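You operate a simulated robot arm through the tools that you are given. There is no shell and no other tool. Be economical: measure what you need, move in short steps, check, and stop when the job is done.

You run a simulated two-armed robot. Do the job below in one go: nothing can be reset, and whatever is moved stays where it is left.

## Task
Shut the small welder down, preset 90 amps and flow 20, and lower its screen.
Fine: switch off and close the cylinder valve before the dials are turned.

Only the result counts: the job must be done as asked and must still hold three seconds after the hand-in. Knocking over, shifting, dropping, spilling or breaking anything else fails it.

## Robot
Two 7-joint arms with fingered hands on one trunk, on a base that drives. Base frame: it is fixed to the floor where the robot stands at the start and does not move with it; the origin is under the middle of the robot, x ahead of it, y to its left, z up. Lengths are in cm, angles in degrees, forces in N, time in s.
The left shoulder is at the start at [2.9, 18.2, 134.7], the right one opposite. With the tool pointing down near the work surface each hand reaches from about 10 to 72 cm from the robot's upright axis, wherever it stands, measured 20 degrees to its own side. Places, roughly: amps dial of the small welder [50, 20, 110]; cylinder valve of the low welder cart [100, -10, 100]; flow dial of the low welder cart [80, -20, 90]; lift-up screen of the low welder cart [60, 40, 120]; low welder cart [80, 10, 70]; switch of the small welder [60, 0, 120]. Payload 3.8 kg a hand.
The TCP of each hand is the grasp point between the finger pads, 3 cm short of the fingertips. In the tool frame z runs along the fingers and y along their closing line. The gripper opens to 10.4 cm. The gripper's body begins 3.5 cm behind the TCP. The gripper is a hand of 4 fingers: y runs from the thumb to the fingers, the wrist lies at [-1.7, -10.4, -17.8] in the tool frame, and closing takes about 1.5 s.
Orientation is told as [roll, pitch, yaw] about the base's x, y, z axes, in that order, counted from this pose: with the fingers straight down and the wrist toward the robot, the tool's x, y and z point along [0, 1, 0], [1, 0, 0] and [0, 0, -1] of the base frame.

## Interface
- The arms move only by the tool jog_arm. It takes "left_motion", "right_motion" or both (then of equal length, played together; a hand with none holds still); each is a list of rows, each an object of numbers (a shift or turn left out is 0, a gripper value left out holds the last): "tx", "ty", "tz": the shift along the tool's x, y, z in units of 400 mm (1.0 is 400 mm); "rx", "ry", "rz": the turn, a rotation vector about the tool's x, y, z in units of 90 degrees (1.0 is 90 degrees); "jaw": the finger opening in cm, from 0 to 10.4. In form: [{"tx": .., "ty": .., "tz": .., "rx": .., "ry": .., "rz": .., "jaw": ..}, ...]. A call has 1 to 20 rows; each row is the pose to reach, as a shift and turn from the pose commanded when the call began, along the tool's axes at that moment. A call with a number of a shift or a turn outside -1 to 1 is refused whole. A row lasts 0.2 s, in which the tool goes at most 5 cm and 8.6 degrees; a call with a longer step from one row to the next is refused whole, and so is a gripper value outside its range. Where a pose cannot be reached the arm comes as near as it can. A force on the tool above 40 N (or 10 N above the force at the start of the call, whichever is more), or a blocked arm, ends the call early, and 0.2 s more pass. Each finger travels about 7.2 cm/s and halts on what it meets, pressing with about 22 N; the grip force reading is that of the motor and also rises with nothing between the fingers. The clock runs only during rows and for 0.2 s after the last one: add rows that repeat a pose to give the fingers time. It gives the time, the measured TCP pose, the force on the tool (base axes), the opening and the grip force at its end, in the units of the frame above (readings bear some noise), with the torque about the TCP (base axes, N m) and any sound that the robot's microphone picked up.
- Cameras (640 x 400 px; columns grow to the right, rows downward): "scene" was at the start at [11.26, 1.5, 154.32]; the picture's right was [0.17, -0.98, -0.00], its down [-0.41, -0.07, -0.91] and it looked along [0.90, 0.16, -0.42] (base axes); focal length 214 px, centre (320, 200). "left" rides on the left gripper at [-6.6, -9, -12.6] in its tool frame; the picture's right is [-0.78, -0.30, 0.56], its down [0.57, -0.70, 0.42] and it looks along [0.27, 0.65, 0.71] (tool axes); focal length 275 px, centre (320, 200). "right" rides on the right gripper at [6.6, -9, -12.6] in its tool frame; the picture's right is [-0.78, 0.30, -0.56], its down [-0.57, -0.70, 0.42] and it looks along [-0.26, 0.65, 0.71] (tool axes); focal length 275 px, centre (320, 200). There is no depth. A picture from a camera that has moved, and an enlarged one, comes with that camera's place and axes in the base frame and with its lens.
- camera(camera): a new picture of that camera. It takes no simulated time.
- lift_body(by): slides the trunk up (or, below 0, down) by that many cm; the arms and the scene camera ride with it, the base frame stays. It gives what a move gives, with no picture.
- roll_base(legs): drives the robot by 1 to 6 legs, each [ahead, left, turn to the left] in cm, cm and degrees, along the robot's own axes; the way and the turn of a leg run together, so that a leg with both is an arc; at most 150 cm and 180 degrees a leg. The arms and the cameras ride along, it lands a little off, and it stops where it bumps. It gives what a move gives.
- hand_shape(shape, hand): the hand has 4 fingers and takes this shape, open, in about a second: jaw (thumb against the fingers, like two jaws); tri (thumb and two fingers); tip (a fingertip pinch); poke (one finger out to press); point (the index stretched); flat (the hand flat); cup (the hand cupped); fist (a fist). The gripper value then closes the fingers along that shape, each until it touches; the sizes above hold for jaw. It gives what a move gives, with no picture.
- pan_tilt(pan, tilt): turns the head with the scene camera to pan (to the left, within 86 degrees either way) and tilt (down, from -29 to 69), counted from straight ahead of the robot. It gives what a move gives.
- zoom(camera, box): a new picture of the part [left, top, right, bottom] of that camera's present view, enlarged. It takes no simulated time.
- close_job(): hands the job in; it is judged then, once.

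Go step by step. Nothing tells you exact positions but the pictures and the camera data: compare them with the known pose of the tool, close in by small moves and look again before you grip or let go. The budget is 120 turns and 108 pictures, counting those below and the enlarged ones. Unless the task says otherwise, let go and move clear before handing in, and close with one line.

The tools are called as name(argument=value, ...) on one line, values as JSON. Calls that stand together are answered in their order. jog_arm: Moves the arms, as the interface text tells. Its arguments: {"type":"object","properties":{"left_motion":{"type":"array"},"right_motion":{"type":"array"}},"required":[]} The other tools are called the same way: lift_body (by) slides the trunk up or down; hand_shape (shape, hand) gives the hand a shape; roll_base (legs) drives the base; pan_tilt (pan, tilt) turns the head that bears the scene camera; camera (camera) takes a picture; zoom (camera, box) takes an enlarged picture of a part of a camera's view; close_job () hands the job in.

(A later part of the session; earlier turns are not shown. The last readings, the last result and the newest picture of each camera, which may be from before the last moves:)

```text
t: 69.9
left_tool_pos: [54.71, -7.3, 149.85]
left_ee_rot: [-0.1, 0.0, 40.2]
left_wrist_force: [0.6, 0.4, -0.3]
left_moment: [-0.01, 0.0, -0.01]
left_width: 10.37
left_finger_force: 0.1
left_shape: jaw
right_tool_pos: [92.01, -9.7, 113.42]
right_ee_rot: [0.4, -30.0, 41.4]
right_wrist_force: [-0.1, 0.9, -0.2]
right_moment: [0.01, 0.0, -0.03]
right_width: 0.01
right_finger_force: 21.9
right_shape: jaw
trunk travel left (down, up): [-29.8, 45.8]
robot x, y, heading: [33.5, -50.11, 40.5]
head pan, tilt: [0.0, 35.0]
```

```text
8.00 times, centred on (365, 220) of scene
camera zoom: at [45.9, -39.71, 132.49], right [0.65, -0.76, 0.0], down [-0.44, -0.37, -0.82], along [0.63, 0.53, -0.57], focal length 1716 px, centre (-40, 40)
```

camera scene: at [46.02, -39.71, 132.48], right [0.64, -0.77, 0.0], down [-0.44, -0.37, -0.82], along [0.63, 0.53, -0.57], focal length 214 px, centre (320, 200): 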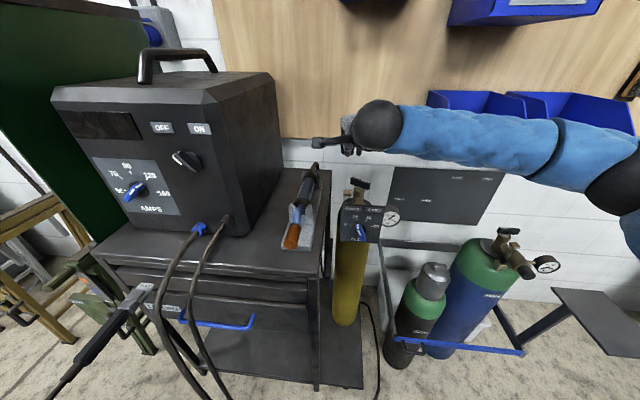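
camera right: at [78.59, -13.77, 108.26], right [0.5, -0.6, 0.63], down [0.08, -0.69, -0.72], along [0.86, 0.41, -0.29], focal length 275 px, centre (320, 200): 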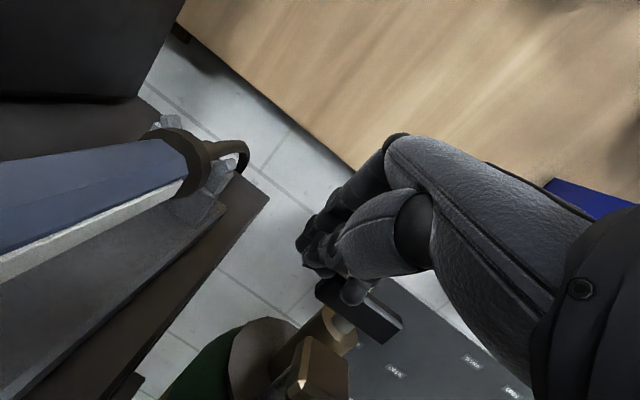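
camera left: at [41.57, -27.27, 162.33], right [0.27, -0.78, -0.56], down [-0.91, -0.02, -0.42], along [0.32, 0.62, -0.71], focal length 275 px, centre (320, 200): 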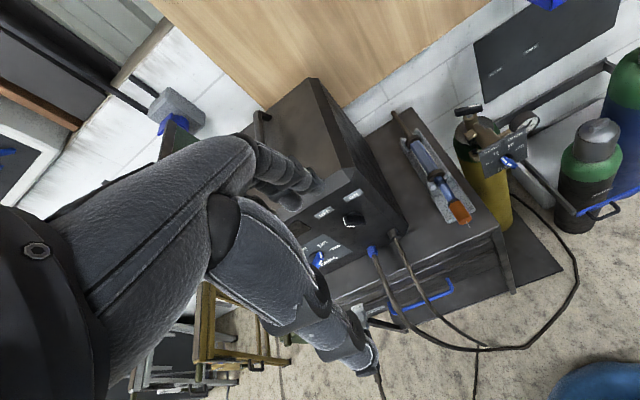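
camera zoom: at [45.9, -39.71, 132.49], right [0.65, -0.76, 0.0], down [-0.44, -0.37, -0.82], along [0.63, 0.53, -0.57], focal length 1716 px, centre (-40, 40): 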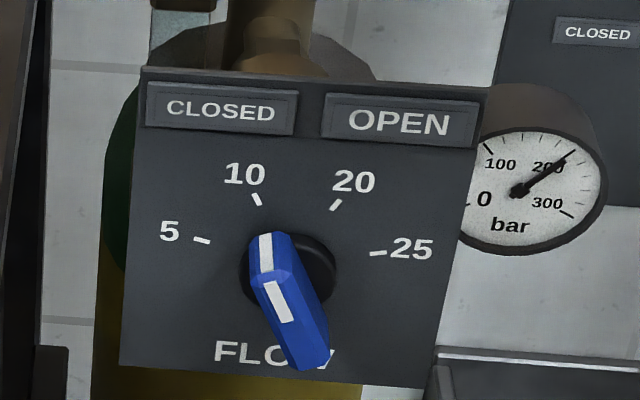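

The flow pointer is at 10 and must turn about 50° clockwise to 20. I'll retract the hand, then set it level at handshake roll as I did for the switch.

jog_arm(right_motion=[{"tx": -0.016, "ty": -0.05, "tz": -0.07}, {"tx": -0.033, "ty": -0.126, "tz": -0.12}, {"tx": -0.05, "ty": -0.19, "tz": -0.17}, {"tx": -0.067, "ty": -0.253, "tz": -0.22}, {"tx": -0.083, "ty": -0.316, "tz": -0.27}, {"tx": -0.1, "ty": -0.38, "tz": -0.32}, {"tx": -0.116, "ty": -0.442, "tz": -0.37}, {"tx": -0.1325, "ty": -0.504, "tz": -0.4065}])

jog_arm(right_motion=[{"rz": 0.09}, {"rz": 0.18}, {"rz": 0.27}, {"rz": 0.36}, {"rz": 0.45}, {"rz": 0.54}, {"rz": 0.63}, {"rz": 0.72}, {"rz": 0.81}, {"rz": 0.9}, {"rz": 0.99}])

jog_arm(right_motion=[{"ry": 0.09}, {"ry": 0.18}, {"ry": 0.27}, {"ry": 0.36}, {"ry": 0.45}, {"ry": 0.54}, {"ry": 0.63}, {"ry": 0.667}])

camera(camera="right")

```text
t: 71.7
left_tool_pos: [54.75, -7.43, 149.93]
left_ee_rot: [0.0, 0.0, 40.2]
left_wrist_force: [0.1, 0.5, -0.4]
left_moment: [0.01, 0.03, 0.04]
left_width: 10.35
left_finger_force: 0.1
left_shape: jaw
right_tool_pos: [76.34, -30.53, 117.28]
right_ee_rot: [0.6, -29.9, 41.2]
right_wrist_force: [-0.1, -0.3, 0.2]
right_moment: [-0.01, 0.01, 0.02]
right_width: 0.0
right_finger_force: 22.0
right_shape: jaw
trunk travel left (down, up): [-29.8, 45.8]
robot x, y, heading: [33.38, -50.1, 40.3]
head pan, tilt: [0.0, 35.0]
```

```text
t: 74.1
left_tool_pos: [54.93, -7.36, 149.83]
left_ee_rot: [-0.1, 0.1, 40.2]
left_wrist_force: [0.3, 0.5, 0.2]
left_moment: [0.0, 0.01, 0.0]
left_width: 10.37
left_finger_force: 0.0
left_shape: jaw
right_tool_pos: [76.26, -30.59, 117.23]
right_ee_rot: [30.0, 0.0, -47.9]
right_wrist_force: [0.2, -0.1, -0.7]
right_moment: [0.0, -0.01, -0.04]
right_width: 0.02
right_finger_force: 21.9
right_shape: jaw
trunk travel left (down, up): [-29.8, 45.8]
robot x, y, heading: [33.24, -50.19, 40.4]
head pan, tilt: [0.0, 35.0]
```

```text
t: 75.9
left_tool_pos: [54.8, -7.32, 149.79]
left_ee_rot: [-0.1, 0.0, 40.1]
left_wrist_force: [0.2, 0.2, 0.6]
left_moment: [-0.01, 0.01, -0.02]
left_width: 10.36
left_finger_force: 0.1
left_shape: jaw
right_tool_pos: [76.36, -30.59, 117.2]
right_ee_rot: [90.1, 0.0, -47.5]
right_wrist_force: [0.8, -0.1, 0.2]
right_moment: [0.04, 0.03, 0.0]
right_width: 0.0
right_finger_force: 22.1
right_shape: jaw
trunk travel left (down, up): [-29.8, 45.8]
robot x, y, heading: [33.68, -49.86, 40.3]
head pan, tilt: [0.0, 35.0]
```

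```text
42 pictures are left
camera right: at [60.97, -32.4, 123.84], right [-0.21, -0.59, -0.78], down [-0.16, 0.81, -0.57], along [0.96, 0.0, -0.26], focal length 275 px, centre (320, 200)
```

right: 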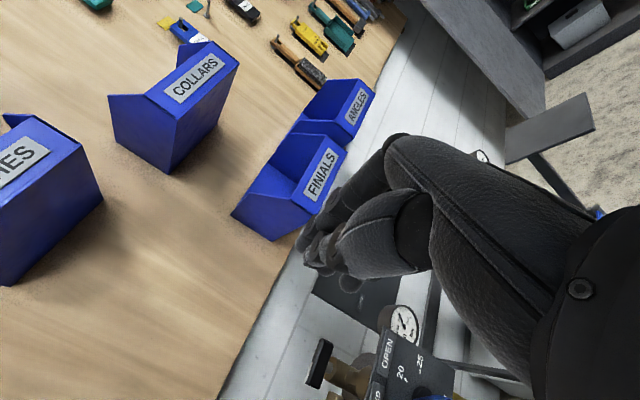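

Level at handshake roll. I'll lower straight down to the dial's height, staying 8 cm in front of it.

jog_arm(right_motion=[{"tx": -0.1}, {"tx": -0.2}, {"tx": -0.3}, {"tx": -0.4}, {"tx": -0.5}, {"tx": -0.57}])

camera(camera="right")

```text
t: 77.3
left_tool_pos: [54.95, -7.37, 149.86]
left_ee_rot: [-0.2, 0.0, 40.2]
left_wrist_force: [0.0, 0.2, -0.4]
left_moment: [-0.02, 0.01, -0.02]
left_width: 10.36
left_finger_force: 0.0
left_shape: jaw
right_tool_pos: [75.53, -30.08, 96.5]
right_ee_rot: [89.7, 0.2, -47.8]
right_wrist_force: [0.2, 0.2, 0.2]
right_moment: [0.02, -0.05, 0.02]
right_width: 0.0
right_finger_force: 22.0
right_shape: jaw
right hand out of reach, approached as far as the arm can: row 6
trunk travel left (down, up): [-29.8, 45.8]
robot x, y, heading: [33.48, -50.0, 40.4]
head pan, tilt: [0.0, 35.0]
```

```text
41 pictures are left
camera right: at [60.26, -31.81, 103.16], right [-0.22, -0.59, -0.77], down [-0.16, 0.8, -0.57], along [0.96, 0.0, -0.27], focal length 275 px, centre (320, 200)
```

right: 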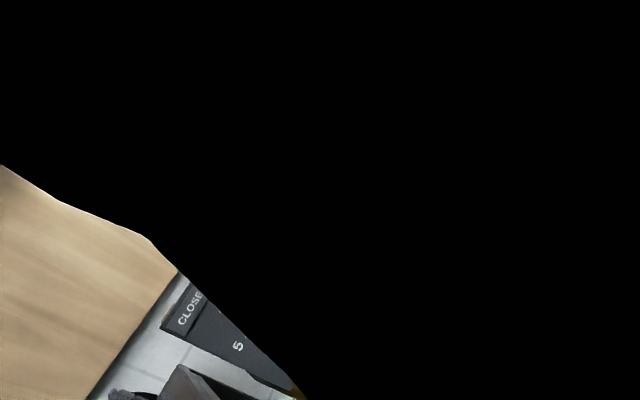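

The arm is cramped at this height, so I'll raise the hand 10 cm relative to the body and lower the trunk 12 cm.

jog_arm(right_motion=[{"tx": 0.09}, {"tx": 0.18}, {"tx": 0.25}])

lift_body(by=-12)

camera(camera="right")

camera(camera="scene")

```text
t: 78.1
left_tool_pos: [54.72, -7.36, 149.97]
left_ee_rot: [0.1, 0.1, 40.2]
left_wrist_force: [-0.2, -0.7, -0.1]
left_moment: [0.01, 0.0, -0.03]
left_width: 10.36
left_finger_force: 0.0
left_shape: jaw
right_tool_pos: [75.52, -30.26, 106.72]
right_ee_rot: [90.0, 0.0, -47.7]
right_wrist_force: [-0.2, 0.0, 0.4]
right_moment: [-0.03, 0.02, 0.03]
right_width: 0.0
right_finger_force: 22.1
right_shape: jaw
trunk travel left (down, up): [-29.8, 45.8]
robot x, y, heading: [33.67, -50.21, 40.3]
head pan, tilt: [0.0, 35.0]
```

```text
t: 79.6
left_tool_pos: [55.95, -6.35, 137.11]
left_ee_rot: [-0.1, 1.0, 40.1]
left_wrist_force: [0.2, -0.9, 0.8]
left_moment: [0.03, 0.01, -0.01]
left_width: 10.38
left_finger_force: 0.1
left_shape: jaw
right_tool_pos: [75.86, -30.13, 94.72]
right_ee_rot: [90.5, -0.1, -48.2]
right_wrist_force: [0.3, -0.5, 0.1]
right_moment: [-0.01, 0.04, -0.01]
right_width: 0.01
right_finger_force: 21.6
right_shape: jaw
trunk travel left (down, up): [-17.8, 57.8]
robot x, y, heading: [33.45, -50.54, 40.2]
head pan, tilt: [0.0, 35.0]
```

```text
40 pictures are left
camera right: at [60.45, -31.75, 101.15], right [-0.21, -0.59, -0.78], down [-0.15, 0.81, -0.57], along [0.97, -0.01, -0.26], focal length 275 px, centre (320, 200)
```

right: 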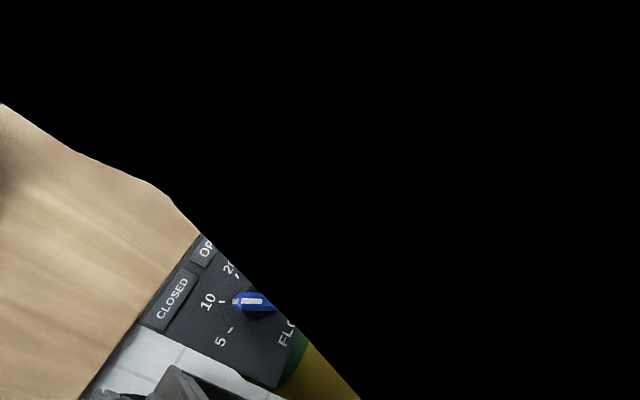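

```text
39 pictures are left
camera scene: at [50.2, -36.1, 120.16], right [0.65, -0.76, 0.0], down [-0.44, -0.37, -0.82], along [0.63, 0.53, -0.57], focal length 214 px, centre (320, 200)
```

scene: 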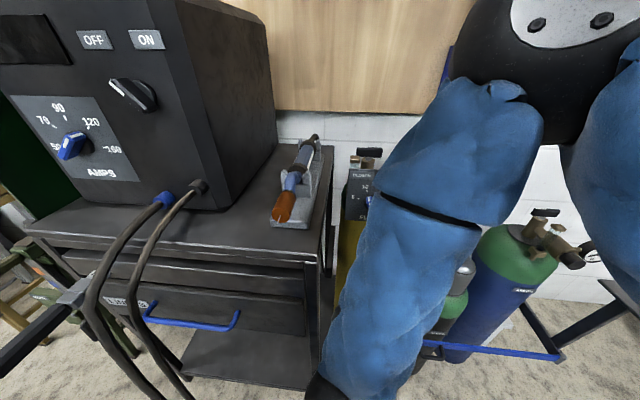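

The hand camera sees the dial (knob ≈ (83,-21.8,94.6)); the fingers are right of it. I'll advance and push its lower end leftward part-way.

jog_arm(right_motion=[{"tx": -0.0175, "ty": 0.025, "tz": 0.05}, {"tx": -0.0175, "ty": 0.025, "tz": 0.1}, {"tx": -0.0175, "ty": 0.025, "tz": 0.15}, {"tx": -0.0175, "ty": 0.025, "tz": 0.195}, {"tx": -0.021, "ty": 0.014, "tz": 0.195}, {"tx": -0.034, "ty": 0.004, "tz": 0.195}, {"tx": -0.044, "ty": -0.005, "tz": 0.195}, {"tx": -0.0565, "ty": -0.0125, "tz": 0.195}])

camera(camera="right")

```text
t: 81.4
left_tool_pos: [56.0, -6.42, 137.08]
left_ee_rot: [-0.1, 1.2, 40.0]
left_wrist_force: [-0.1, 0.2, 0.1]
left_moment: [0.01, 0.01, -0.02]
left_width: 10.35
left_finger_force: 0.1
left_shape: jaw
right_tool_pos: [81.26, -24.42, 92.25]
right_ee_rot: [89.9, 0.0, -47.8]
right_wrist_force: [2.2, -4.0, -1.7]
right_moment: [-0.04, 0.05, -0.09]
right_width: 0.0
right_finger_force: 22.4
right_shape: jaw
trunk travel left (down, up): [-17.8, 57.8]
robot x, y, heading: [33.23, -49.67, 40.2]
head pan, tilt: [0.0, 35.0]
```

```text
38 pictures are left
camera right: at [65.78, -26.21, 98.79], right [-0.21, -0.59, -0.78], down [-0.16, 0.8, -0.57], along [0.96, 0.0, -0.27], focal length 275 px, centre (320, 200)
```

right: 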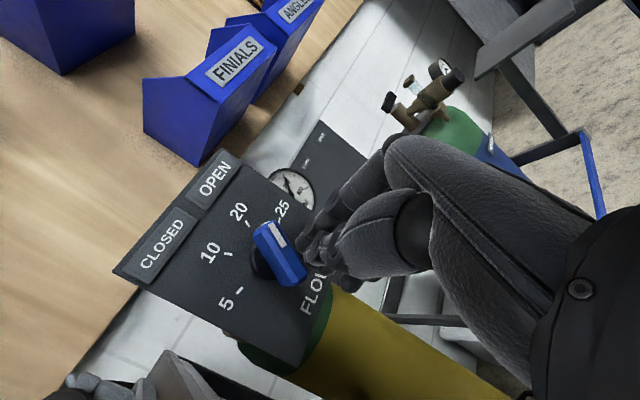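

The dial's pointer now looks near 20. I'll back off and check with a closer view.

jog_arm(right_motion=[{"ty": 0.03}, {"ty": 0.05, "tz": -0.05}, {"ty": 0.05, "tz": -0.1}])

zoom(camera="right", box=[120, 140, 360, 380])

camera(camera="scene")

```text
t: 82.2
left_tool_pos: [56.1, -6.33, 137.01]
left_ee_rot: [0.0, 1.0, 40.2]
left_wrist_force: [-0.2, 0.0, 0.1]
left_moment: [0.03, -0.04, 0.0]
left_width: 10.35
left_finger_force: 0.0
left_shape: jaw
right_tool_pos: [79.48, -28.55, 92.27]
right_ee_rot: [90.0, 0.0, -47.7]
right_wrist_force: [-0.4, 0.4, 0.3]
right_moment: [0.02, -0.01, 0.02]
right_width: 0.0
right_finger_force: 21.9
right_shape: jaw
trunk travel left (down, up): [-17.8, 57.8]
robot x, y, heading: [33.53, -49.91, 40.3]
head pan, tilt: [0.0, 35.0]
```

```text
1.67 times, centred on (240, 260) of right
camera zoom: at [64.13, -30.33, 98.75], right [-0.21, -0.59, -0.78], down [-0.16, 0.8, -0.57], along [0.96, 0.0, -0.27], focal length 459 px, centre (453, 100)
```

zoom: 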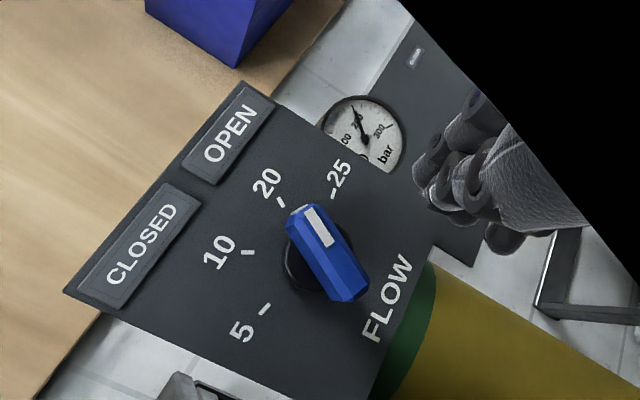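

```text
36 pictures are left
camera scene: at [50.25, -36.04, 120.13], right [0.65, -0.76, 0.0], down [-0.44, -0.37, -0.82], along [0.63, 0.53, -0.57], focal length 214 px, centre (320, 200)
```

scene: 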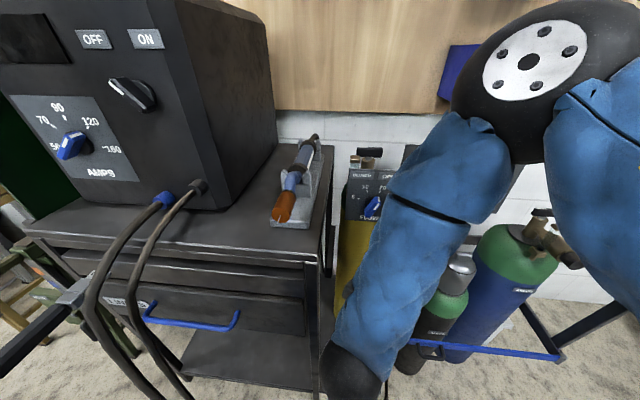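

The pointer reads about 25° against the 20 tick at about 26°: flow is on 20. Now I'll retract, raise the trunk again and drive back left for the amps dial.

jog_arm(right_motion=[{"tz": -0.04}, {"tz": -0.04, "tx": 0.1}, {"tz": -0.04, "tx": 0.2}, {"tz": -0.04, "tx": 0.3}, {"tz": -0.06, "tx": 0.4}, {"tz": -0.1, "tx": 0.5}])

lift_body(by=12)

roll_base(legs=[[-20, 0, 0], [0, 50, 0]])

pan_tilt(pan=0, tilt=20)

camera(camera="scene")

```text
t: 83.6
left_tool_pos: [55.96, -6.53, 137.12]
left_ee_rot: [0.0, 1.0, 40.2]
left_wrist_force: [-1.1, -0.1, -0.3]
left_moment: [0.03, 0.0, 0.0]
left_width: 10.38
left_finger_force: 0.0
left_shape: jaw
right_tool_pos: [76.37, -31.51, 112.28]
right_ee_rot: [90.0, 0.0, -47.8]
right_wrist_force: [0.2, 0.0, -0.2]
right_moment: [0.04, 0.0, 0.0]
right_width: 0.0
right_finger_force: 21.8
right_shape: jaw
trunk travel left (down, up): [-17.8, 57.8]
robot x, y, heading: [33.12, -50.09, 40.2]
head pan, tilt: [0.0, 35.0]
```

```text
t: 85.1
left_tool_pos: [56.06, -6.23, 148.98]
left_ee_rot: [0.0, 1.1, 40.1]
left_wrist_force: [0.5, 0.2, -0.7]
left_moment: [0.0, 0.01, -0.02]
left_width: 10.34
left_finger_force: 0.1
left_shape: jaw
right_tool_pos: [76.54, -31.18, 124.28]
right_ee_rot: [89.9, 0.0, -47.7]
right_wrist_force: [-0.4, -0.4, -0.8]
right_moment: [-0.03, 0.01, 0.0]
right_width: 0.0
right_finger_force: 22.1
right_shape: jaw
trunk travel left (down, up): [-29.8, 45.8]
robot x, y, heading: [33.48, -49.62, 40.0]
head pan, tilt: [0.0, 35.0]
```

```text
t: 89.3
left_tool_pos: [7.82, 19.73, 149.03]
left_ee_rot: [-0.2, 1.1, 40.1]
left_wrist_force: [0.2, 0.1, 0.8]
left_moment: [0.0, -0.03, 0.02]
left_width: 10.37
left_finger_force: 0.1
left_shape: jaw
right_tool_pos: [28.36, -5.17, 124.21]
right_ee_rot: [89.8, 0.0, -47.7]
right_wrist_force: [-0.1, 0.2, 0.2]
right_moment: [0.0, -0.03, -0.01]
right_width: 0.0
right_finger_force: 22.3
right_shape: jaw
trunk travel left (down, up): [-29.8, 45.8]
robot x, y, heading: [-14.29, -23.9, 40.1]
head pan, tilt: [0.0, 35.0]
```

```text
t: 90.0
left_tool_pos: [7.95, 19.59, 149.07]
left_ee_rot: [-0.1, 1.1, 40.1]
left_wrist_force: [-0.3, -0.6, 0.3]
left_moment: [0.03, -0.01, -0.01]
left_width: 10.36
left_finger_force: 0.1
left_shape: jaw
right_tool_pos: [28.41, -5.27, 124.2]
right_ee_rot: [89.8, 0.1, -47.8]
right_wrist_force: [-0.1, 0.3, -0.9]
right_moment: [-0.01, 0.01, -0.01]
right_width: 0.01
right_finger_force: 21.8
right_shape: jaw
trunk travel left (down, up): [-29.8, 45.8]
robot x, y, heading: [-14.58, -23.94, 40.1]
head pan, tilt: [0.0, 20.0]
```

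```text
35 pictures are left
camera scene: at [-1.78, -13.32, 134.86], right [0.64, -0.76, 0.0], down [-0.26, -0.22, -0.94], along [0.72, 0.61, -0.34], focal length 214 px, centre (320, 200)
```

scene: 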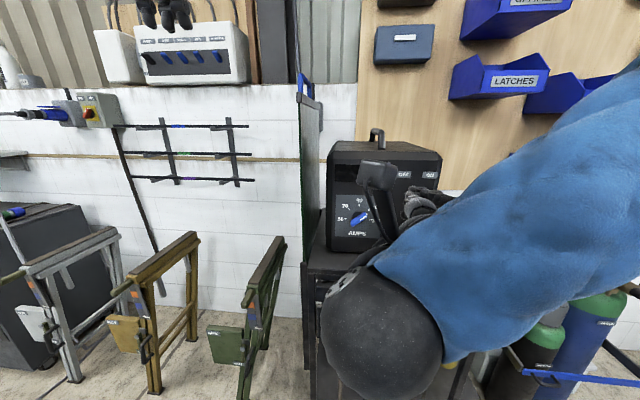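

In position with the dial at the same relative spot the switch had. Zooming on the amps dial.

zoom(camera="scene", box=[320, 180, 400, 245])

camera(camera="right")

```text
6.15 times, centred on (360, 212) of scene
camera zoom: at [-1.78, -13.32, 134.86], right [0.64, -0.76, 0.0], down [-0.26, -0.22, -0.94], along [0.72, 0.61, -0.34], focal length 1320 px, centre (74, 123)
```

zoom: 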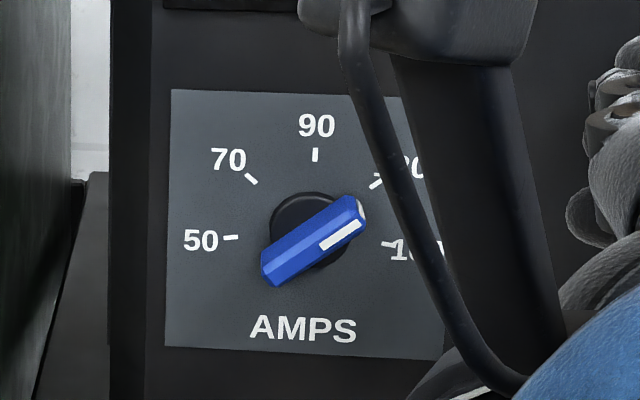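

```text
33 pictures are left
camera right: at [13.04, -6.99, 130.82], right [-0.21, -0.59, -0.78], down [-0.16, 0.8, -0.57], along [0.96, 0.0, -0.27], focal length 275 px, centre (320, 200)
```

right: 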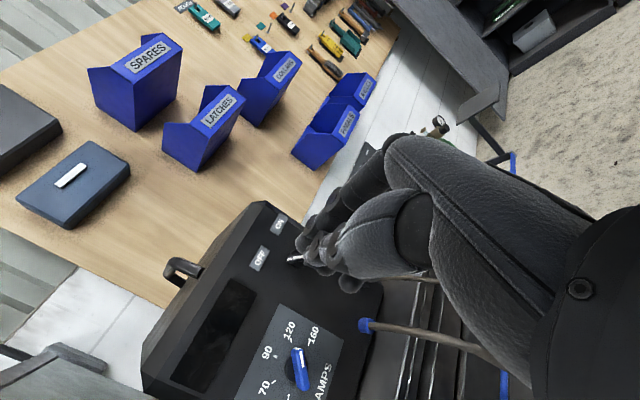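

The pointer is at about 54° (past 120) and must turn counter-clockwise to straight up. I'll drive 6 cm forward and bring the hand to the right of the pointer end, short of the panel.

roll_base(legs=[[6, 0, 0]])

jog_arm(right_motion=[{"tx": -0.08, "tz": 0.05}, {"tx": -0.16, "tz": 0.1}, {"tx": -0.24, "ty": 0.01, "tz": 0.15}, {"tx": -0.32, "ty": 0.02, "tz": 0.2}, {"tx": -0.4, "ty": 0.03, "tz": 0.25}, {"tx": -0.428, "ty": 0.03, "tz": 0.31}])

camera(camera="right")

```text
t: 91.0
left_tool_pos: [12.69, 23.83, 149.07]
left_ee_rot: [-0.2, 1.2, 40.2]
left_wrist_force: [0.4, 1.3, 0.6]
left_moment: [-0.02, 0.02, 0.02]
left_width: 10.39
left_finger_force: 0.1
left_shape: jaw
right_tool_pos: [33.27, -1.15, 124.27]
right_ee_rot: [89.8, 0.0, -47.6]
right_wrist_force: [0.8, -0.2, 0.3]
right_moment: [0.01, -0.02, 0.0]
right_width: 0.0
right_finger_force: 21.9
right_shape: jaw
trunk travel left (down, up): [-29.8, 45.8]
robot x, y, heading: [-9.94, -20.05, 40.3]
head pan, tilt: [0.0, 20.0]
```

```text
t: 92.4
left_tool_pos: [12.61, 23.73, 148.97]
left_ee_rot: [-0.1, 1.1, 40.2]
left_wrist_force: [-0.1, 0.0, 0.0]
left_moment: [-0.01, 0.01, 0.0]
left_width: 10.35
left_finger_force: 0.1
left_shape: jaw
right_tool_pos: [43.14, 6.38, 107.3]
right_ee_rot: [89.9, -0.2, -47.6]
right_wrist_force: [-0.1, 0.9, 0.9]
right_moment: [-0.02, 0.03, 0.02]
right_width: 0.01
right_finger_force: 22.5
right_shape: jaw
trunk travel left (down, up): [-29.8, 45.8]
robot x, y, heading: [-9.66, -19.8, 40.4]
head pan, tilt: [0.0, 20.0]
```

```text
32 pictures are left
camera right: at [27.78, 4.54, 113.81], right [-0.21, -0.6, -0.77], down [-0.16, 0.8, -0.57], along [0.96, 0.0, -0.27], focal length 275 px, centre (320, 200)
```

right: 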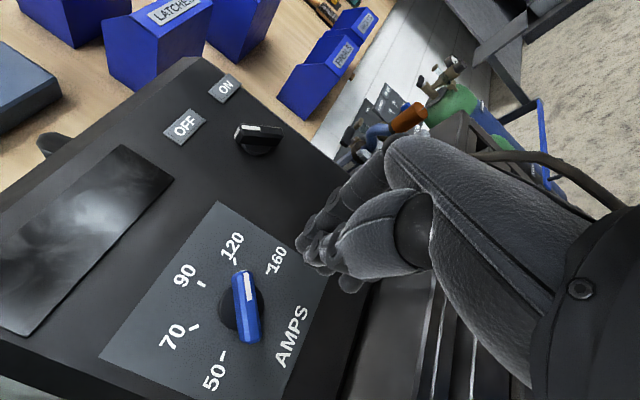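

Aligned as planned. Advancing and sweeping up part-way.

jog_arm(right_motion=[{"tx": -0.0225, "ty": 0.005, "tz": 0.06}, {"tx": -0.0225, "ty": 0.005, "tz": 0.12}, {"tx": -0.0225, "ty": 0.005, "tz": 0.185}, {"tx": -0.006, "ty": -0.0075, "tz": 0.185}, {"tx": 0.009, "ty": -0.006, "tz": 0.185}, {"tx": 0.0243, "ty": -0.004, "tz": 0.185}, {"tx": 0.037, "ty": -0.009, "tz": 0.185}, {"tx": 0.05, "ty": -0.015, "tz": 0.185}])

zoom(camera="right", box=[120, 120, 400, 380])

```text
t: 94.2
left_tool_pos: [12.55, 23.6, 149.08]
left_ee_rot: [-0.2, 1.1, 40.2]
left_wrist_force: [-0.6, -0.1, -0.4]
left_moment: [-0.01, -0.03, 0.0]
left_width: 10.35
left_finger_force: 0.1
left_shape: jaw
right_tool_pos: [47.96, 11.67, 109.25]
right_ee_rot: [89.9, -0.1, -47.6]
right_wrist_force: [0.1, 0.3, -0.5]
right_moment: [0.0, 0.01, 0.0]
right_width: 0.0
right_finger_force: 22.6
right_shape: jaw
trunk travel left (down, up): [-29.8, 45.8]
robot x, y, heading: [-10.11, -20.3, 40.2]
head pan, tilt: [0.0, 20.0]
```

```text
1.54 times, centred on (260, 250) of right
camera zoom: at [32.66, 9.9, 115.74], right [-0.21, -0.59, -0.78], down [-0.16, 0.8, -0.57], along [0.96, 0.0, -0.27], focal length 424 px, centre (412, 123)
```

zoom: 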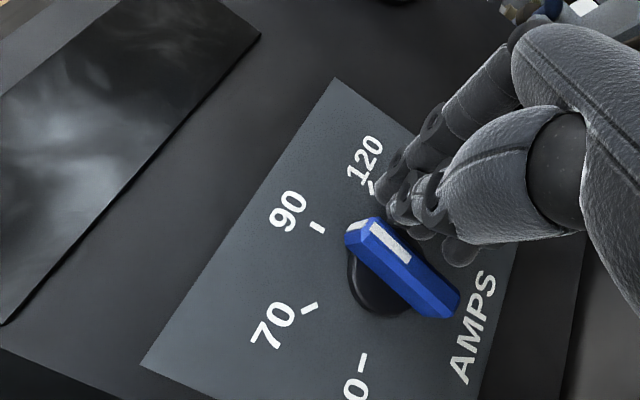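

The pointer is roughly 10–15° short of 90. One small nudge left, then back off and check from the head camera.

jog_arm(right_motion=[{"tx": 0.002, "ty": -0.005}, {"tx": 0.004, "ty": -0.009}, {"tx": 0.004, "ty": -0.009}, {"ty": 0.03}, {"ty": 0.1, "tz": -0.1}, {"ty": 0.2, "tz": -0.2}, {"ty": 0.3, "tz": -0.22}])

zoom(camera="scene", box=[310, 170, 400, 245])

```text
refused: row 6 steps farther than a row can; nothing moved
```

```text
5.33 times, centred on (355, 208) of scene
camera zoom: at [2.89, -9.35, 134.87], right [0.65, -0.76, 0.0], down [-0.26, -0.22, -0.94], along [0.72, 0.61, -0.34], focal length 1144 px, centre (133, 160)
```

zoom: 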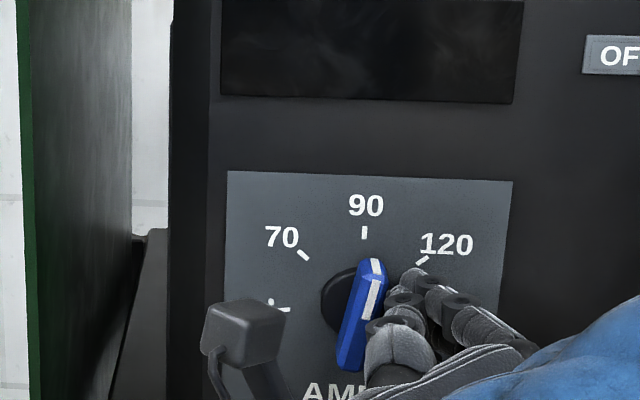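

The head camera shows about 12° to go. Repeating the nudge with smaller retreat steps.

jog_arm(right_motion=[{"tx": 0.002, "ty": -0.005}, {"tx": 0.003, "ty": -0.01}, {"tx": 0.003, "ty": -0.01}])

zoom(camera="scene", box=[310, 170, 400, 245])

```text
t: 95.0
left_tool_pos: [12.61, 23.73, 148.92]
left_ee_rot: [-0.1, 1.1, 40.2]
left_wrist_force: [-1.0, -0.3, -0.1]
left_moment: [0.01, 0.0, -0.02]
left_width: 10.38
left_finger_force: 0.1
left_shape: jaw
right_tool_pos: [47.79, 12.02, 109.34]
right_ee_rot: [90.1, -0.1, -47.8]
right_wrist_force: [0.4, -0.4, -0.2]
right_moment: [-0.01, 0.01, 0.0]
right_width: 0.0
right_finger_force: 22.0
right_shape: jaw
trunk travel left (down, up): [-29.8, 45.8]
robot x, y, heading: [-9.76, -19.76, 40.4]
head pan, tilt: [0.0, 20.0]
```

```text
5.33 times, centred on (355, 208) of scene
camera zoom: at [2.9, -9.34, 134.87], right [0.65, -0.76, 0.0], down [-0.26, -0.22, -0.94], along [0.72, 0.61, -0.34], focal length 1144 px, centre (133, 160)
```

zoom: 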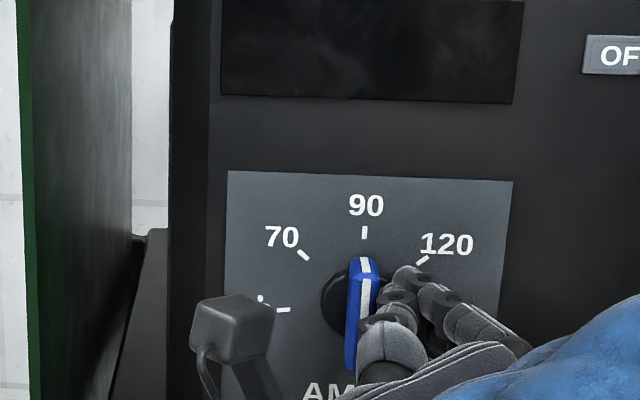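

The pointer is now aligned with the 90 mark. I'll back the hand away to the right and out.

jog_arm(right_motion=[{"ty": 0.03}, {"ty": 0.06, "tz": -0.06}, {"ty": 0.09, "tz": -0.16}, {"ty": 0.1, "tz": -0.26}, {"tx": 0.1, "ty": 0.1, "tz": -0.3}])

zoom(camera="scene", box=[280, 170, 440, 260])

pan_tilt(pan=15, tilt=20)

camera(camera="scene")

camera(camera="left")

```text
t: 96.2
left_tool_pos: [12.52, 23.54, 149.16]
left_ee_rot: [-0.1, 1.0, 40.2]
left_wrist_force: [-0.4, 0.1, -0.2]
left_moment: [0.01, 0.0, -0.01]
left_width: 10.41
left_finger_force: 0.0
left_shape: jaw
right_tool_pos: [41.71, 0.74, 113.05]
right_ee_rot: [89.9, 0.0, -47.7]
right_wrist_force: [-0.2, -1.4, -0.1]
right_moment: [0.01, 0.02, 0.02]
right_width: 0.01
right_finger_force: 22.0
right_shape: jaw
trunk travel left (down, up): [-29.8, 45.8]
robot x, y, heading: [-9.74, -20.11, 40.4]
head pan, tilt: [0.0, 20.0]
```

```text
4.00 times, centred on (360, 215) of scene
camera zoom: at [2.87, -9.46, 134.89], right [0.65, -0.76, 0.0], down [-0.26, -0.22, -0.94], along [0.72, 0.61, -0.34], focal length 858 px, centre (160, 140)
```

zoom: 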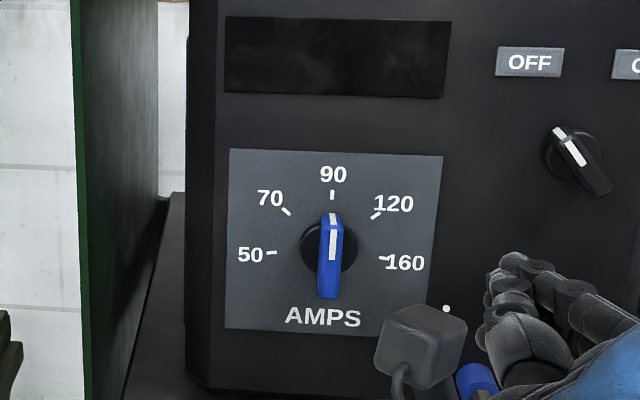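

```text
t: 97.0
left_tool_pos: [12.62, 23.61, 149.06]
left_ee_rot: [-0.1, 1.1, 40.3]
left_wrist_force: [-0.3, 1.0, -0.3]
left_moment: [0.0, -0.03, 0.01]
left_width: 10.36
left_finger_force: 0.0
left_shape: jaw
right_tool_pos: [41.54, 0.89, 113.18]
right_ee_rot: [90.0, 0.0, -47.6]
right_wrist_force: [-0.9, -0.2, 0.2]
right_moment: [0.0, -0.02, -0.01]
right_width: 0.02
right_finger_force: 22.2
right_shape: jaw
trunk travel left (down, up): [-29.8, 45.8]
robot x, y, heading: [-9.91, -20.09, 40.1]
head pan, tilt: [15.0, 20.0]
```

```text
27 pictures are left
camera scene: at [1.1, -7.72, 134.87], right [0.82, -0.57, 0.0], down [-0.2, -0.28, -0.94], along [0.54, 0.77, -0.34], focal length 214 px, centre (320, 200)
```

scene: 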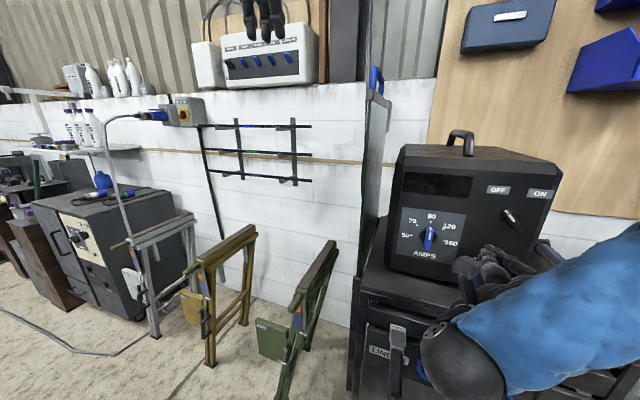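

```text
26 pictures are left
camera left: at [10.18, 12.98, 161.68], right [0.27, -0.79, -0.55], down [-0.91, -0.02, -0.41], along [0.31, 0.61, -0.73], focal length 275 px, centre (320, 200)
```

left: 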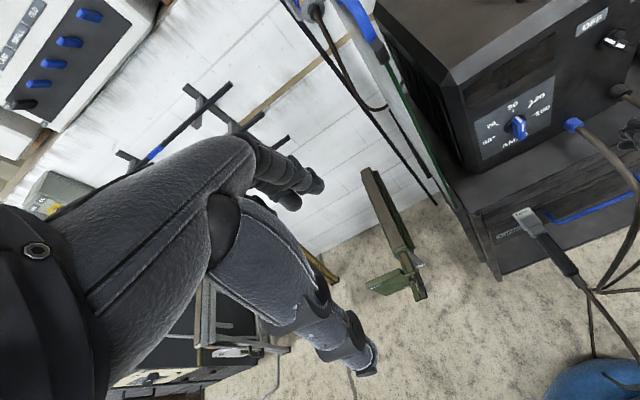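

Amps at 90 and switch OFF are confirmed. Now I examine the screen's mounting.

zoom(camera="scene", box=[310, 200, 430, 400])

zoom(camera="scene", box=[330, 50, 430, 150])

```text
2.00 times, centred on (370, 300) of scene
camera zoom: at [1.1, -7.72, 134.87], right [0.82, -0.57, 0.0], down [-0.2, -0.28, -0.94], along [0.54, 0.77, -0.34], focal length 429 px, centre (220, 0)
```

zoom: 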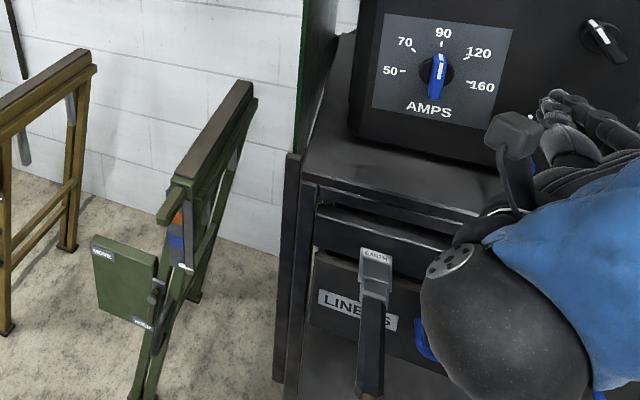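

```text
4.00 times, centred on (380, 100) of scene
camera zoom: at [1.1, -7.72, 134.87], right [0.82, -0.57, 0.0], down [-0.2, -0.28, -0.94], along [0.54, 0.77, -0.34], focal length 858 px, centre (80, 600)
```

zoom: 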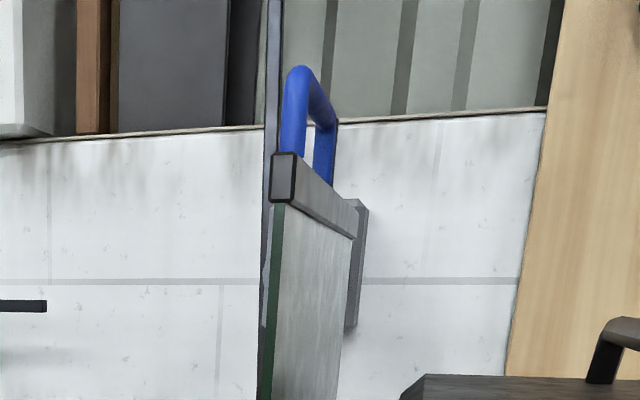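

The screen sits in vertical guide rails on the cart's left side, so it slides down; its handle bar is around (41–53, 29–36, 146). I'll tuck the right hand, drive 10 cm forward and turn the left hand to come at the handle from its left.

jog_arm(right_motion=[{"tx": 0.06, "ty": 0.05, "tz": -0.05}, {"tx": 0.12, "ty": 0.1, "tz": -0.1}, {"tx": 0.2, "ty": 0.15, "tz": -0.13}, {"tx": 0.28, "ty": 0.2, "tz": -0.15}, {"tx": 0.36, "ty": 0.2, "tz": -0.15}], left_motion=[{"rz": 0.09, "tz": -0.05}, {"rz": 0.18, "tz": -0.1}, {"rz": 0.27, "tz": -0.15}, {"rz": 0.36, "tz": -0.2}, {"rz": 0.45, "tz": -0.22}])

jog_arm(left_motion=[{"rz": 0.09}, {"rz": 0.18}, {"rz": 0.27}, {"rz": 0.36}, {"rz": 0.45}, {"rz": 0.54}])

roll_base(legs=[[10, 0, 0]])

camera(camera="left")

camera(camera="scene")

```text
t: 98.2
left_tool_pos: [10.39, 20.75, 151.86]
left_ee_rot: [-0.9, 0.7, -0.4]
left_wrist_force: [0.6, -0.2, -0.4]
left_moment: [-0.01, 0.01, 0.0]
left_width: 10.38
left_finger_force: 0.0
left_shape: jaw
left hand out of reach, approached as far as the arm can: row 2, 3, 4, 5
right_tool_pos: [42.6, -9.06, 127.57]
right_ee_rot: [89.9, -0.1, -47.7]
right_wrist_force: [0.4, 0.1, 0.1]
right_moment: [0.0, 0.04, -0.02]
right_width: 0.02
right_finger_force: 22.3
right_shape: jaw
trunk travel left (down, up): [-29.8, 45.8]
robot x, y, heading: [-9.87, -19.67, 40.2]
head pan, tilt: [15.0, 20.0]
```

```text
t: 99.6
left_tool_pos: [4.22, 17.02, 148.63]
left_ee_rot: [-1.0, 0.0, -45.8]
left_wrist_force: [0.4, -1.4, 0.2]
left_moment: [0.04, 0.01, -0.02]
left_width: 10.41
left_finger_force: 0.0
left_shape: jaw
left hand out of reach, approached as far as the arm can: row 1, 2, 3, 4, 5, 6
right_tool_pos: [42.74, -9.31, 127.68]
right_ee_rot: [90.1, 0.1, -47.7]
right_wrist_force: [0.2, 0.8, 0.2]
right_moment: [-0.01, 0.0, 0.03]
right_width: 0.0
right_finger_force: 21.8
right_shape: jaw
trunk travel left (down, up): [-29.8, 45.8]
robot x, y, heading: [-9.89, -20.18, 40.1]
head pan, tilt: [15.0, 20.0]
```

```text
t: 100.7
left_tool_pos: [12.06, 24.01, 148.54]
left_ee_rot: [-1.1, -0.2, -45.5]
left_wrist_force: [0.6, 1.1, 0.5]
left_moment: [-0.07, 0.04, -0.02]
left_width: 10.37
left_finger_force: 0.1
left_shape: jaw
right_tool_pos: [50.35, -2.61, 127.62]
right_ee_rot: [89.8, 0.0, -47.7]
right_wrist_force: [-0.3, 0.1, -1.1]
right_moment: [0.01, -0.04, -0.06]
right_width: 0.0
right_finger_force: 21.5
right_shape: jaw
trunk travel left (down, up): [-29.8, 45.8]
robot x, y, heading: [-2.44, -13.08, 40.3]
head pan, tilt: [15.0, 20.0]
```

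```text
23 pictures are left
camera left: at [1.27, 26.08, 161.15], right [-0.77, -0.34, -0.54], down [-0.09, 0.9, -0.44], along [0.63, -0.29, -0.72], focal length 275 px, centre (320, 200)
```

left: 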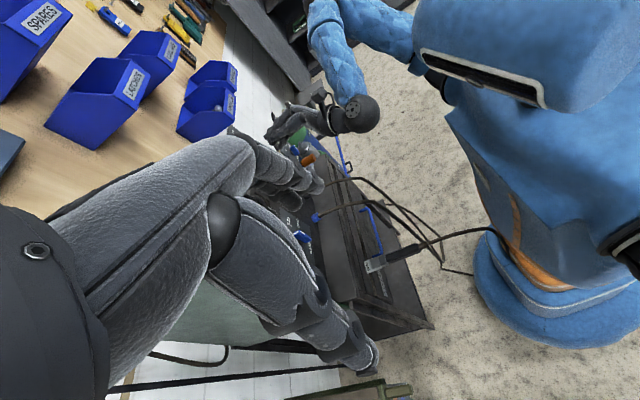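

```text
22 pictures are left
camera scene: at [8.92, -1.09, 134.85], right [0.82, -0.57, 0.0], down [-0.2, -0.28, -0.94], along [0.54, 0.77, -0.34], focal length 214 px, centre (320, 200)
```

scene: 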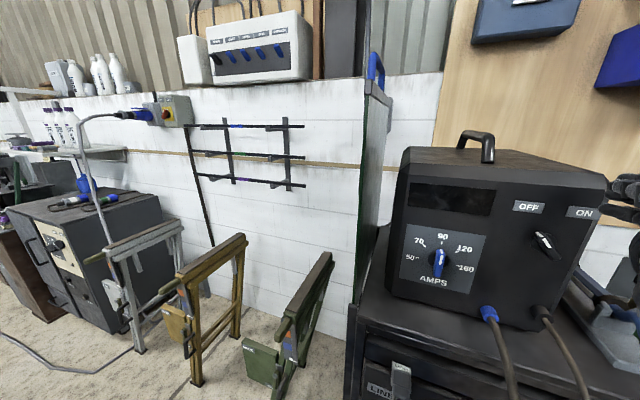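

The left hand is turned; the handle is high for this reach, so I'll raise the trunk 12 cm, pull the right hand back, drive 8 cm closer, and tilt the left hand to approach from upper left.

jog_arm(right_motion=[{"tz": -0.08}, {"tz": -0.16}, {"tz": -0.24}])

lift_body(by=12)

roll_base(legs=[[8, 0, 0]])

jog_arm(left_motion=[{"rx": -0.04, "tx": 0.05, "ty": 0.02, "tz": 0.01}, {"rx": -0.08, "tx": 0.1, "ty": 0.04, "tz": 0.02}, {"rx": -0.12, "tx": 0.15, "ty": 0.06, "tz": 0.03}, {"rx": -0.16, "tx": 0.2, "ty": 0.08, "tz": 0.05}, {"rx": -0.2, "tx": 0.25, "ty": 0.11, "tz": 0.06}, {"rx": -0.24, "tx": 0.3, "ty": 0.14, "tz": 0.08}, {"rx": -0.28, "tx": 0.35, "ty": 0.17, "tz": 0.09}, {"rx": -0.32, "tx": 0.4, "ty": 0.2, "tz": 0.1}, {"rx": -0.36, "tx": 0.45, "ty": 0.23, "tz": 0.12}, {"rx": -0.39, "tx": 0.505, "ty": 0.255, "tz": 0.13}])

camera(camera="left")

camera(camera="scene")

```text
t: 101.5
left_tool_pos: [11.77, 23.97, 148.78]
left_ee_rot: [-1.0, -0.1, -45.6]
left_wrist_force: [-0.1, 0.1, -0.4]
left_moment: [0.0, -0.03, 0.0]
left_width: 10.4
left_finger_force: 0.0
left_shape: jaw
right_tool_pos: [45.02, -4.74, 130.94]
right_ee_rot: [89.9, 0.0, -47.8]
right_wrist_force: [0.3, 0.2, 0.4]
right_moment: [-0.02, 0.0, -0.01]
right_width: 0.0
right_finger_force: 22.2
right_shape: jaw
right hand out of reach, approached as far as the arm can: row 1, 2, 3
trunk travel left (down, up): [-29.8, 45.8]
robot x, y, heading: [-2.06, -13.81, 40.2]
head pan, tilt: [15.0, 20.0]
```

```text
t: 103.0
left_tool_pos: [8.79, 21.33, 162.24]
left_ee_rot: [2.2, -0.6, -45.5]
left_wrist_force: [-0.3, 0.1, -0.4]
left_moment: [0.0, -0.01, 0.01]
left_width: 10.36
left_finger_force: 0.0
left_shape: jaw
right_tool_pos: [44.88, -4.3, 142.9]
right_ee_rot: [89.9, 0.0, -47.7]
right_wrist_force: [0.0, 0.0, 0.1]
right_moment: [-0.03, 0.0, -0.03]
right_width: 0.0
right_finger_force: 22.5
right_shape: jaw
trunk travel left (down, up): [-41.8, 33.8]
robot x, y, heading: [-2.22, -13.24, 39.9]
head pan, tilt: [15.0, 20.0]
```

```text
t: 104.1
left_tool_pos: [14.97, 26.45, 162.21]
left_ee_rot: [2.2, -0.4, -45.5]
left_wrist_force: [0.8, -0.4, -0.5]
left_moment: [-0.01, 0.02, 0.0]
left_width: 10.39
left_finger_force: 0.0
left_shape: jaw
right_tool_pos: [51.05, 0.83, 142.94]
right_ee_rot: [90.0, 0.1, -47.6]
right_wrist_force: [0.9, 0.1, -0.2]
right_moment: [0.02, 0.0, -0.03]
right_width: 0.0
right_finger_force: 21.9
right_shape: jaw
trunk travel left (down, up): [-41.8, 33.8]
robot x, y, heading: [3.67, -8.4, 40.0]
head pan, tilt: [15.0, 20.0]
```

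```text
t: 106.3
left_tool_pos: [36.64, 33.2, 158.0]
left_ee_rot: [2.9, -35.4, -47.2]
left_wrist_force: [-0.2, -0.1, -0.1]
left_moment: [0.02, -0.01, -0.01]
left_width: 10.39
left_finger_force: 0.0
left_shape: jaw
right_tool_pos: [50.91, 0.53, 142.98]
right_ee_rot: [90.0, 0.1, -47.7]
right_wrist_force: [0.5, -1.3, 0.6]
right_moment: [0.02, 0.01, 0.02]
right_width: 0.0
right_finger_force: 22.1
right_shape: jaw
trunk travel left (down, up): [-41.8, 33.8]
robot x, y, heading: [3.79, -8.4, 40.3]
head pan, tilt: [15.0, 20.0]
```

```text
21 pictures are left
camera left: at [21.62, 38.79, 162.55], right [-0.48, -0.58, -0.66], down [0.2, 0.65, -0.73], along [0.85, -0.48, -0.19], focal length 275 px, centre (320, 200)
```

left: 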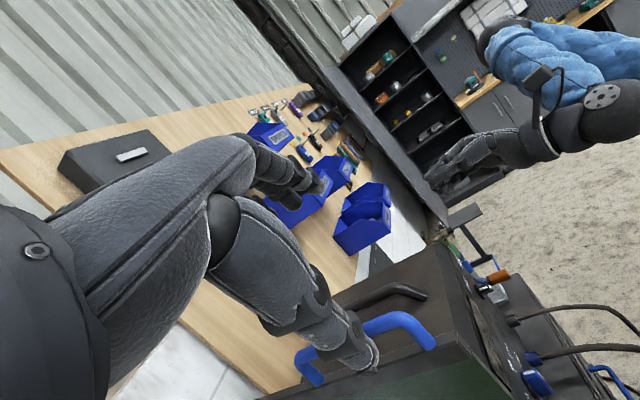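

```text
20 pictures are left
camera scene: at [12.07, 1.32, 147.02], right [0.82, -0.57, 0.0], down [-0.2, -0.28, -0.94], along [0.54, 0.77, -0.34], focal length 214 px, centre (320, 200)
```

scene: 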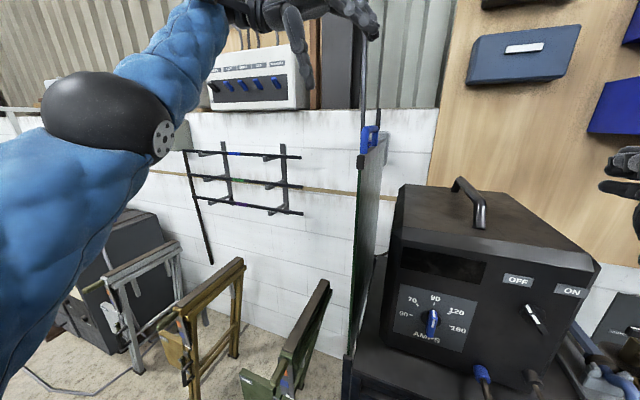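

The left hand is up-left of the blue handle. I'll align with the bar and advance most of the way.

jog_arm(left_motion=[{"tx": 0.05, "ty": -0.03, "rz": 0.06}, {"tx": 0.1, "ty": -0.061, "rz": 0.13}, {"tx": 0.1125, "ty": -0.061, "tz": 0.08, "rz": 0.13}, {"tx": 0.1125, "ty": -0.061, "tz": 0.16, "rz": 0.13}, {"tx": 0.1125, "ty": -0.061, "tz": 0.22, "rz": 0.13}])

camera(camera="left")

camera(camera="scene")

```text
t: 107.5
left_tool_pos: [41.46, 33.72, 148.9]
left_ee_rot: [11.0, -34.1, -61.3]
left_wrist_force: [0.2, -1.4, -0.1]
left_moment: [0.02, -0.02, -0.01]
left_width: 10.38
left_finger_force: 0.1
left_shape: jaw
left hand out of reach, approached as far as the arm can: row 1, 2, 3, 4, 5
right_tool_pos: [50.9, 0.8, 142.99]
right_ee_rot: [89.9, 0.0, -47.6]
right_wrist_force: [0.3, 0.8, -0.3]
right_moment: [0.0, 0.02, -0.01]
right_width: 0.0
right_finger_force: 21.5
right_shape: jaw
trunk travel left (down, up): [-41.8, 33.8]
robot x, y, heading: [4.18, -8.39, 40.2]
head pan, tilt: [15.0, 20.0]
```

```text
19 pictures are left
camera left: at [27.22, 41.52, 153.05], right [-0.51, -0.44, -0.74], down [0.37, 0.67, -0.65], along [0.78, -0.6, -0.17], focal length 275 px, centre (320, 200)
```

left: 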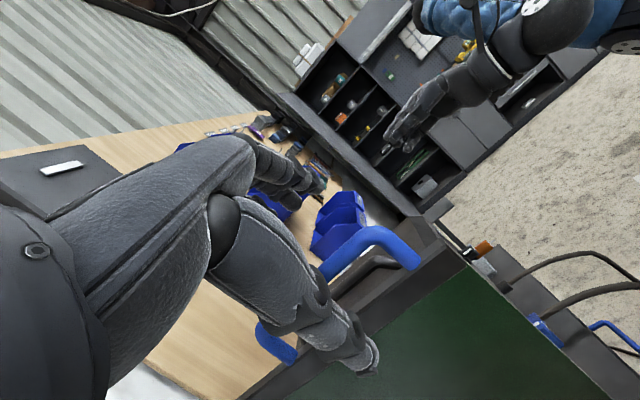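

```text
18 pictures are left
camera scene: at [12.1, 1.54, 147.0], right [0.82, -0.57, 0.0], down [-0.2, -0.28, -0.94], along [0.54, 0.77, -0.34], focal length 214 px, centre (320, 200)
```

scene: 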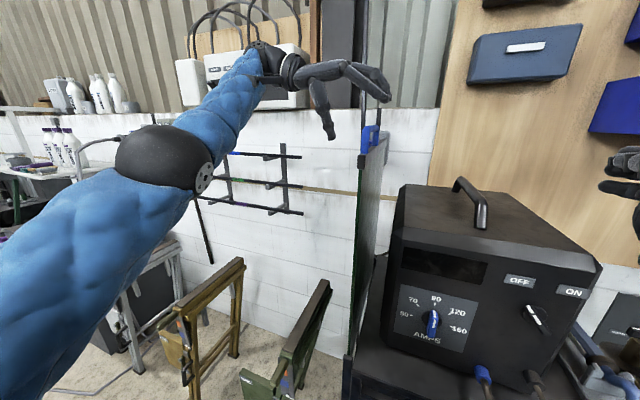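

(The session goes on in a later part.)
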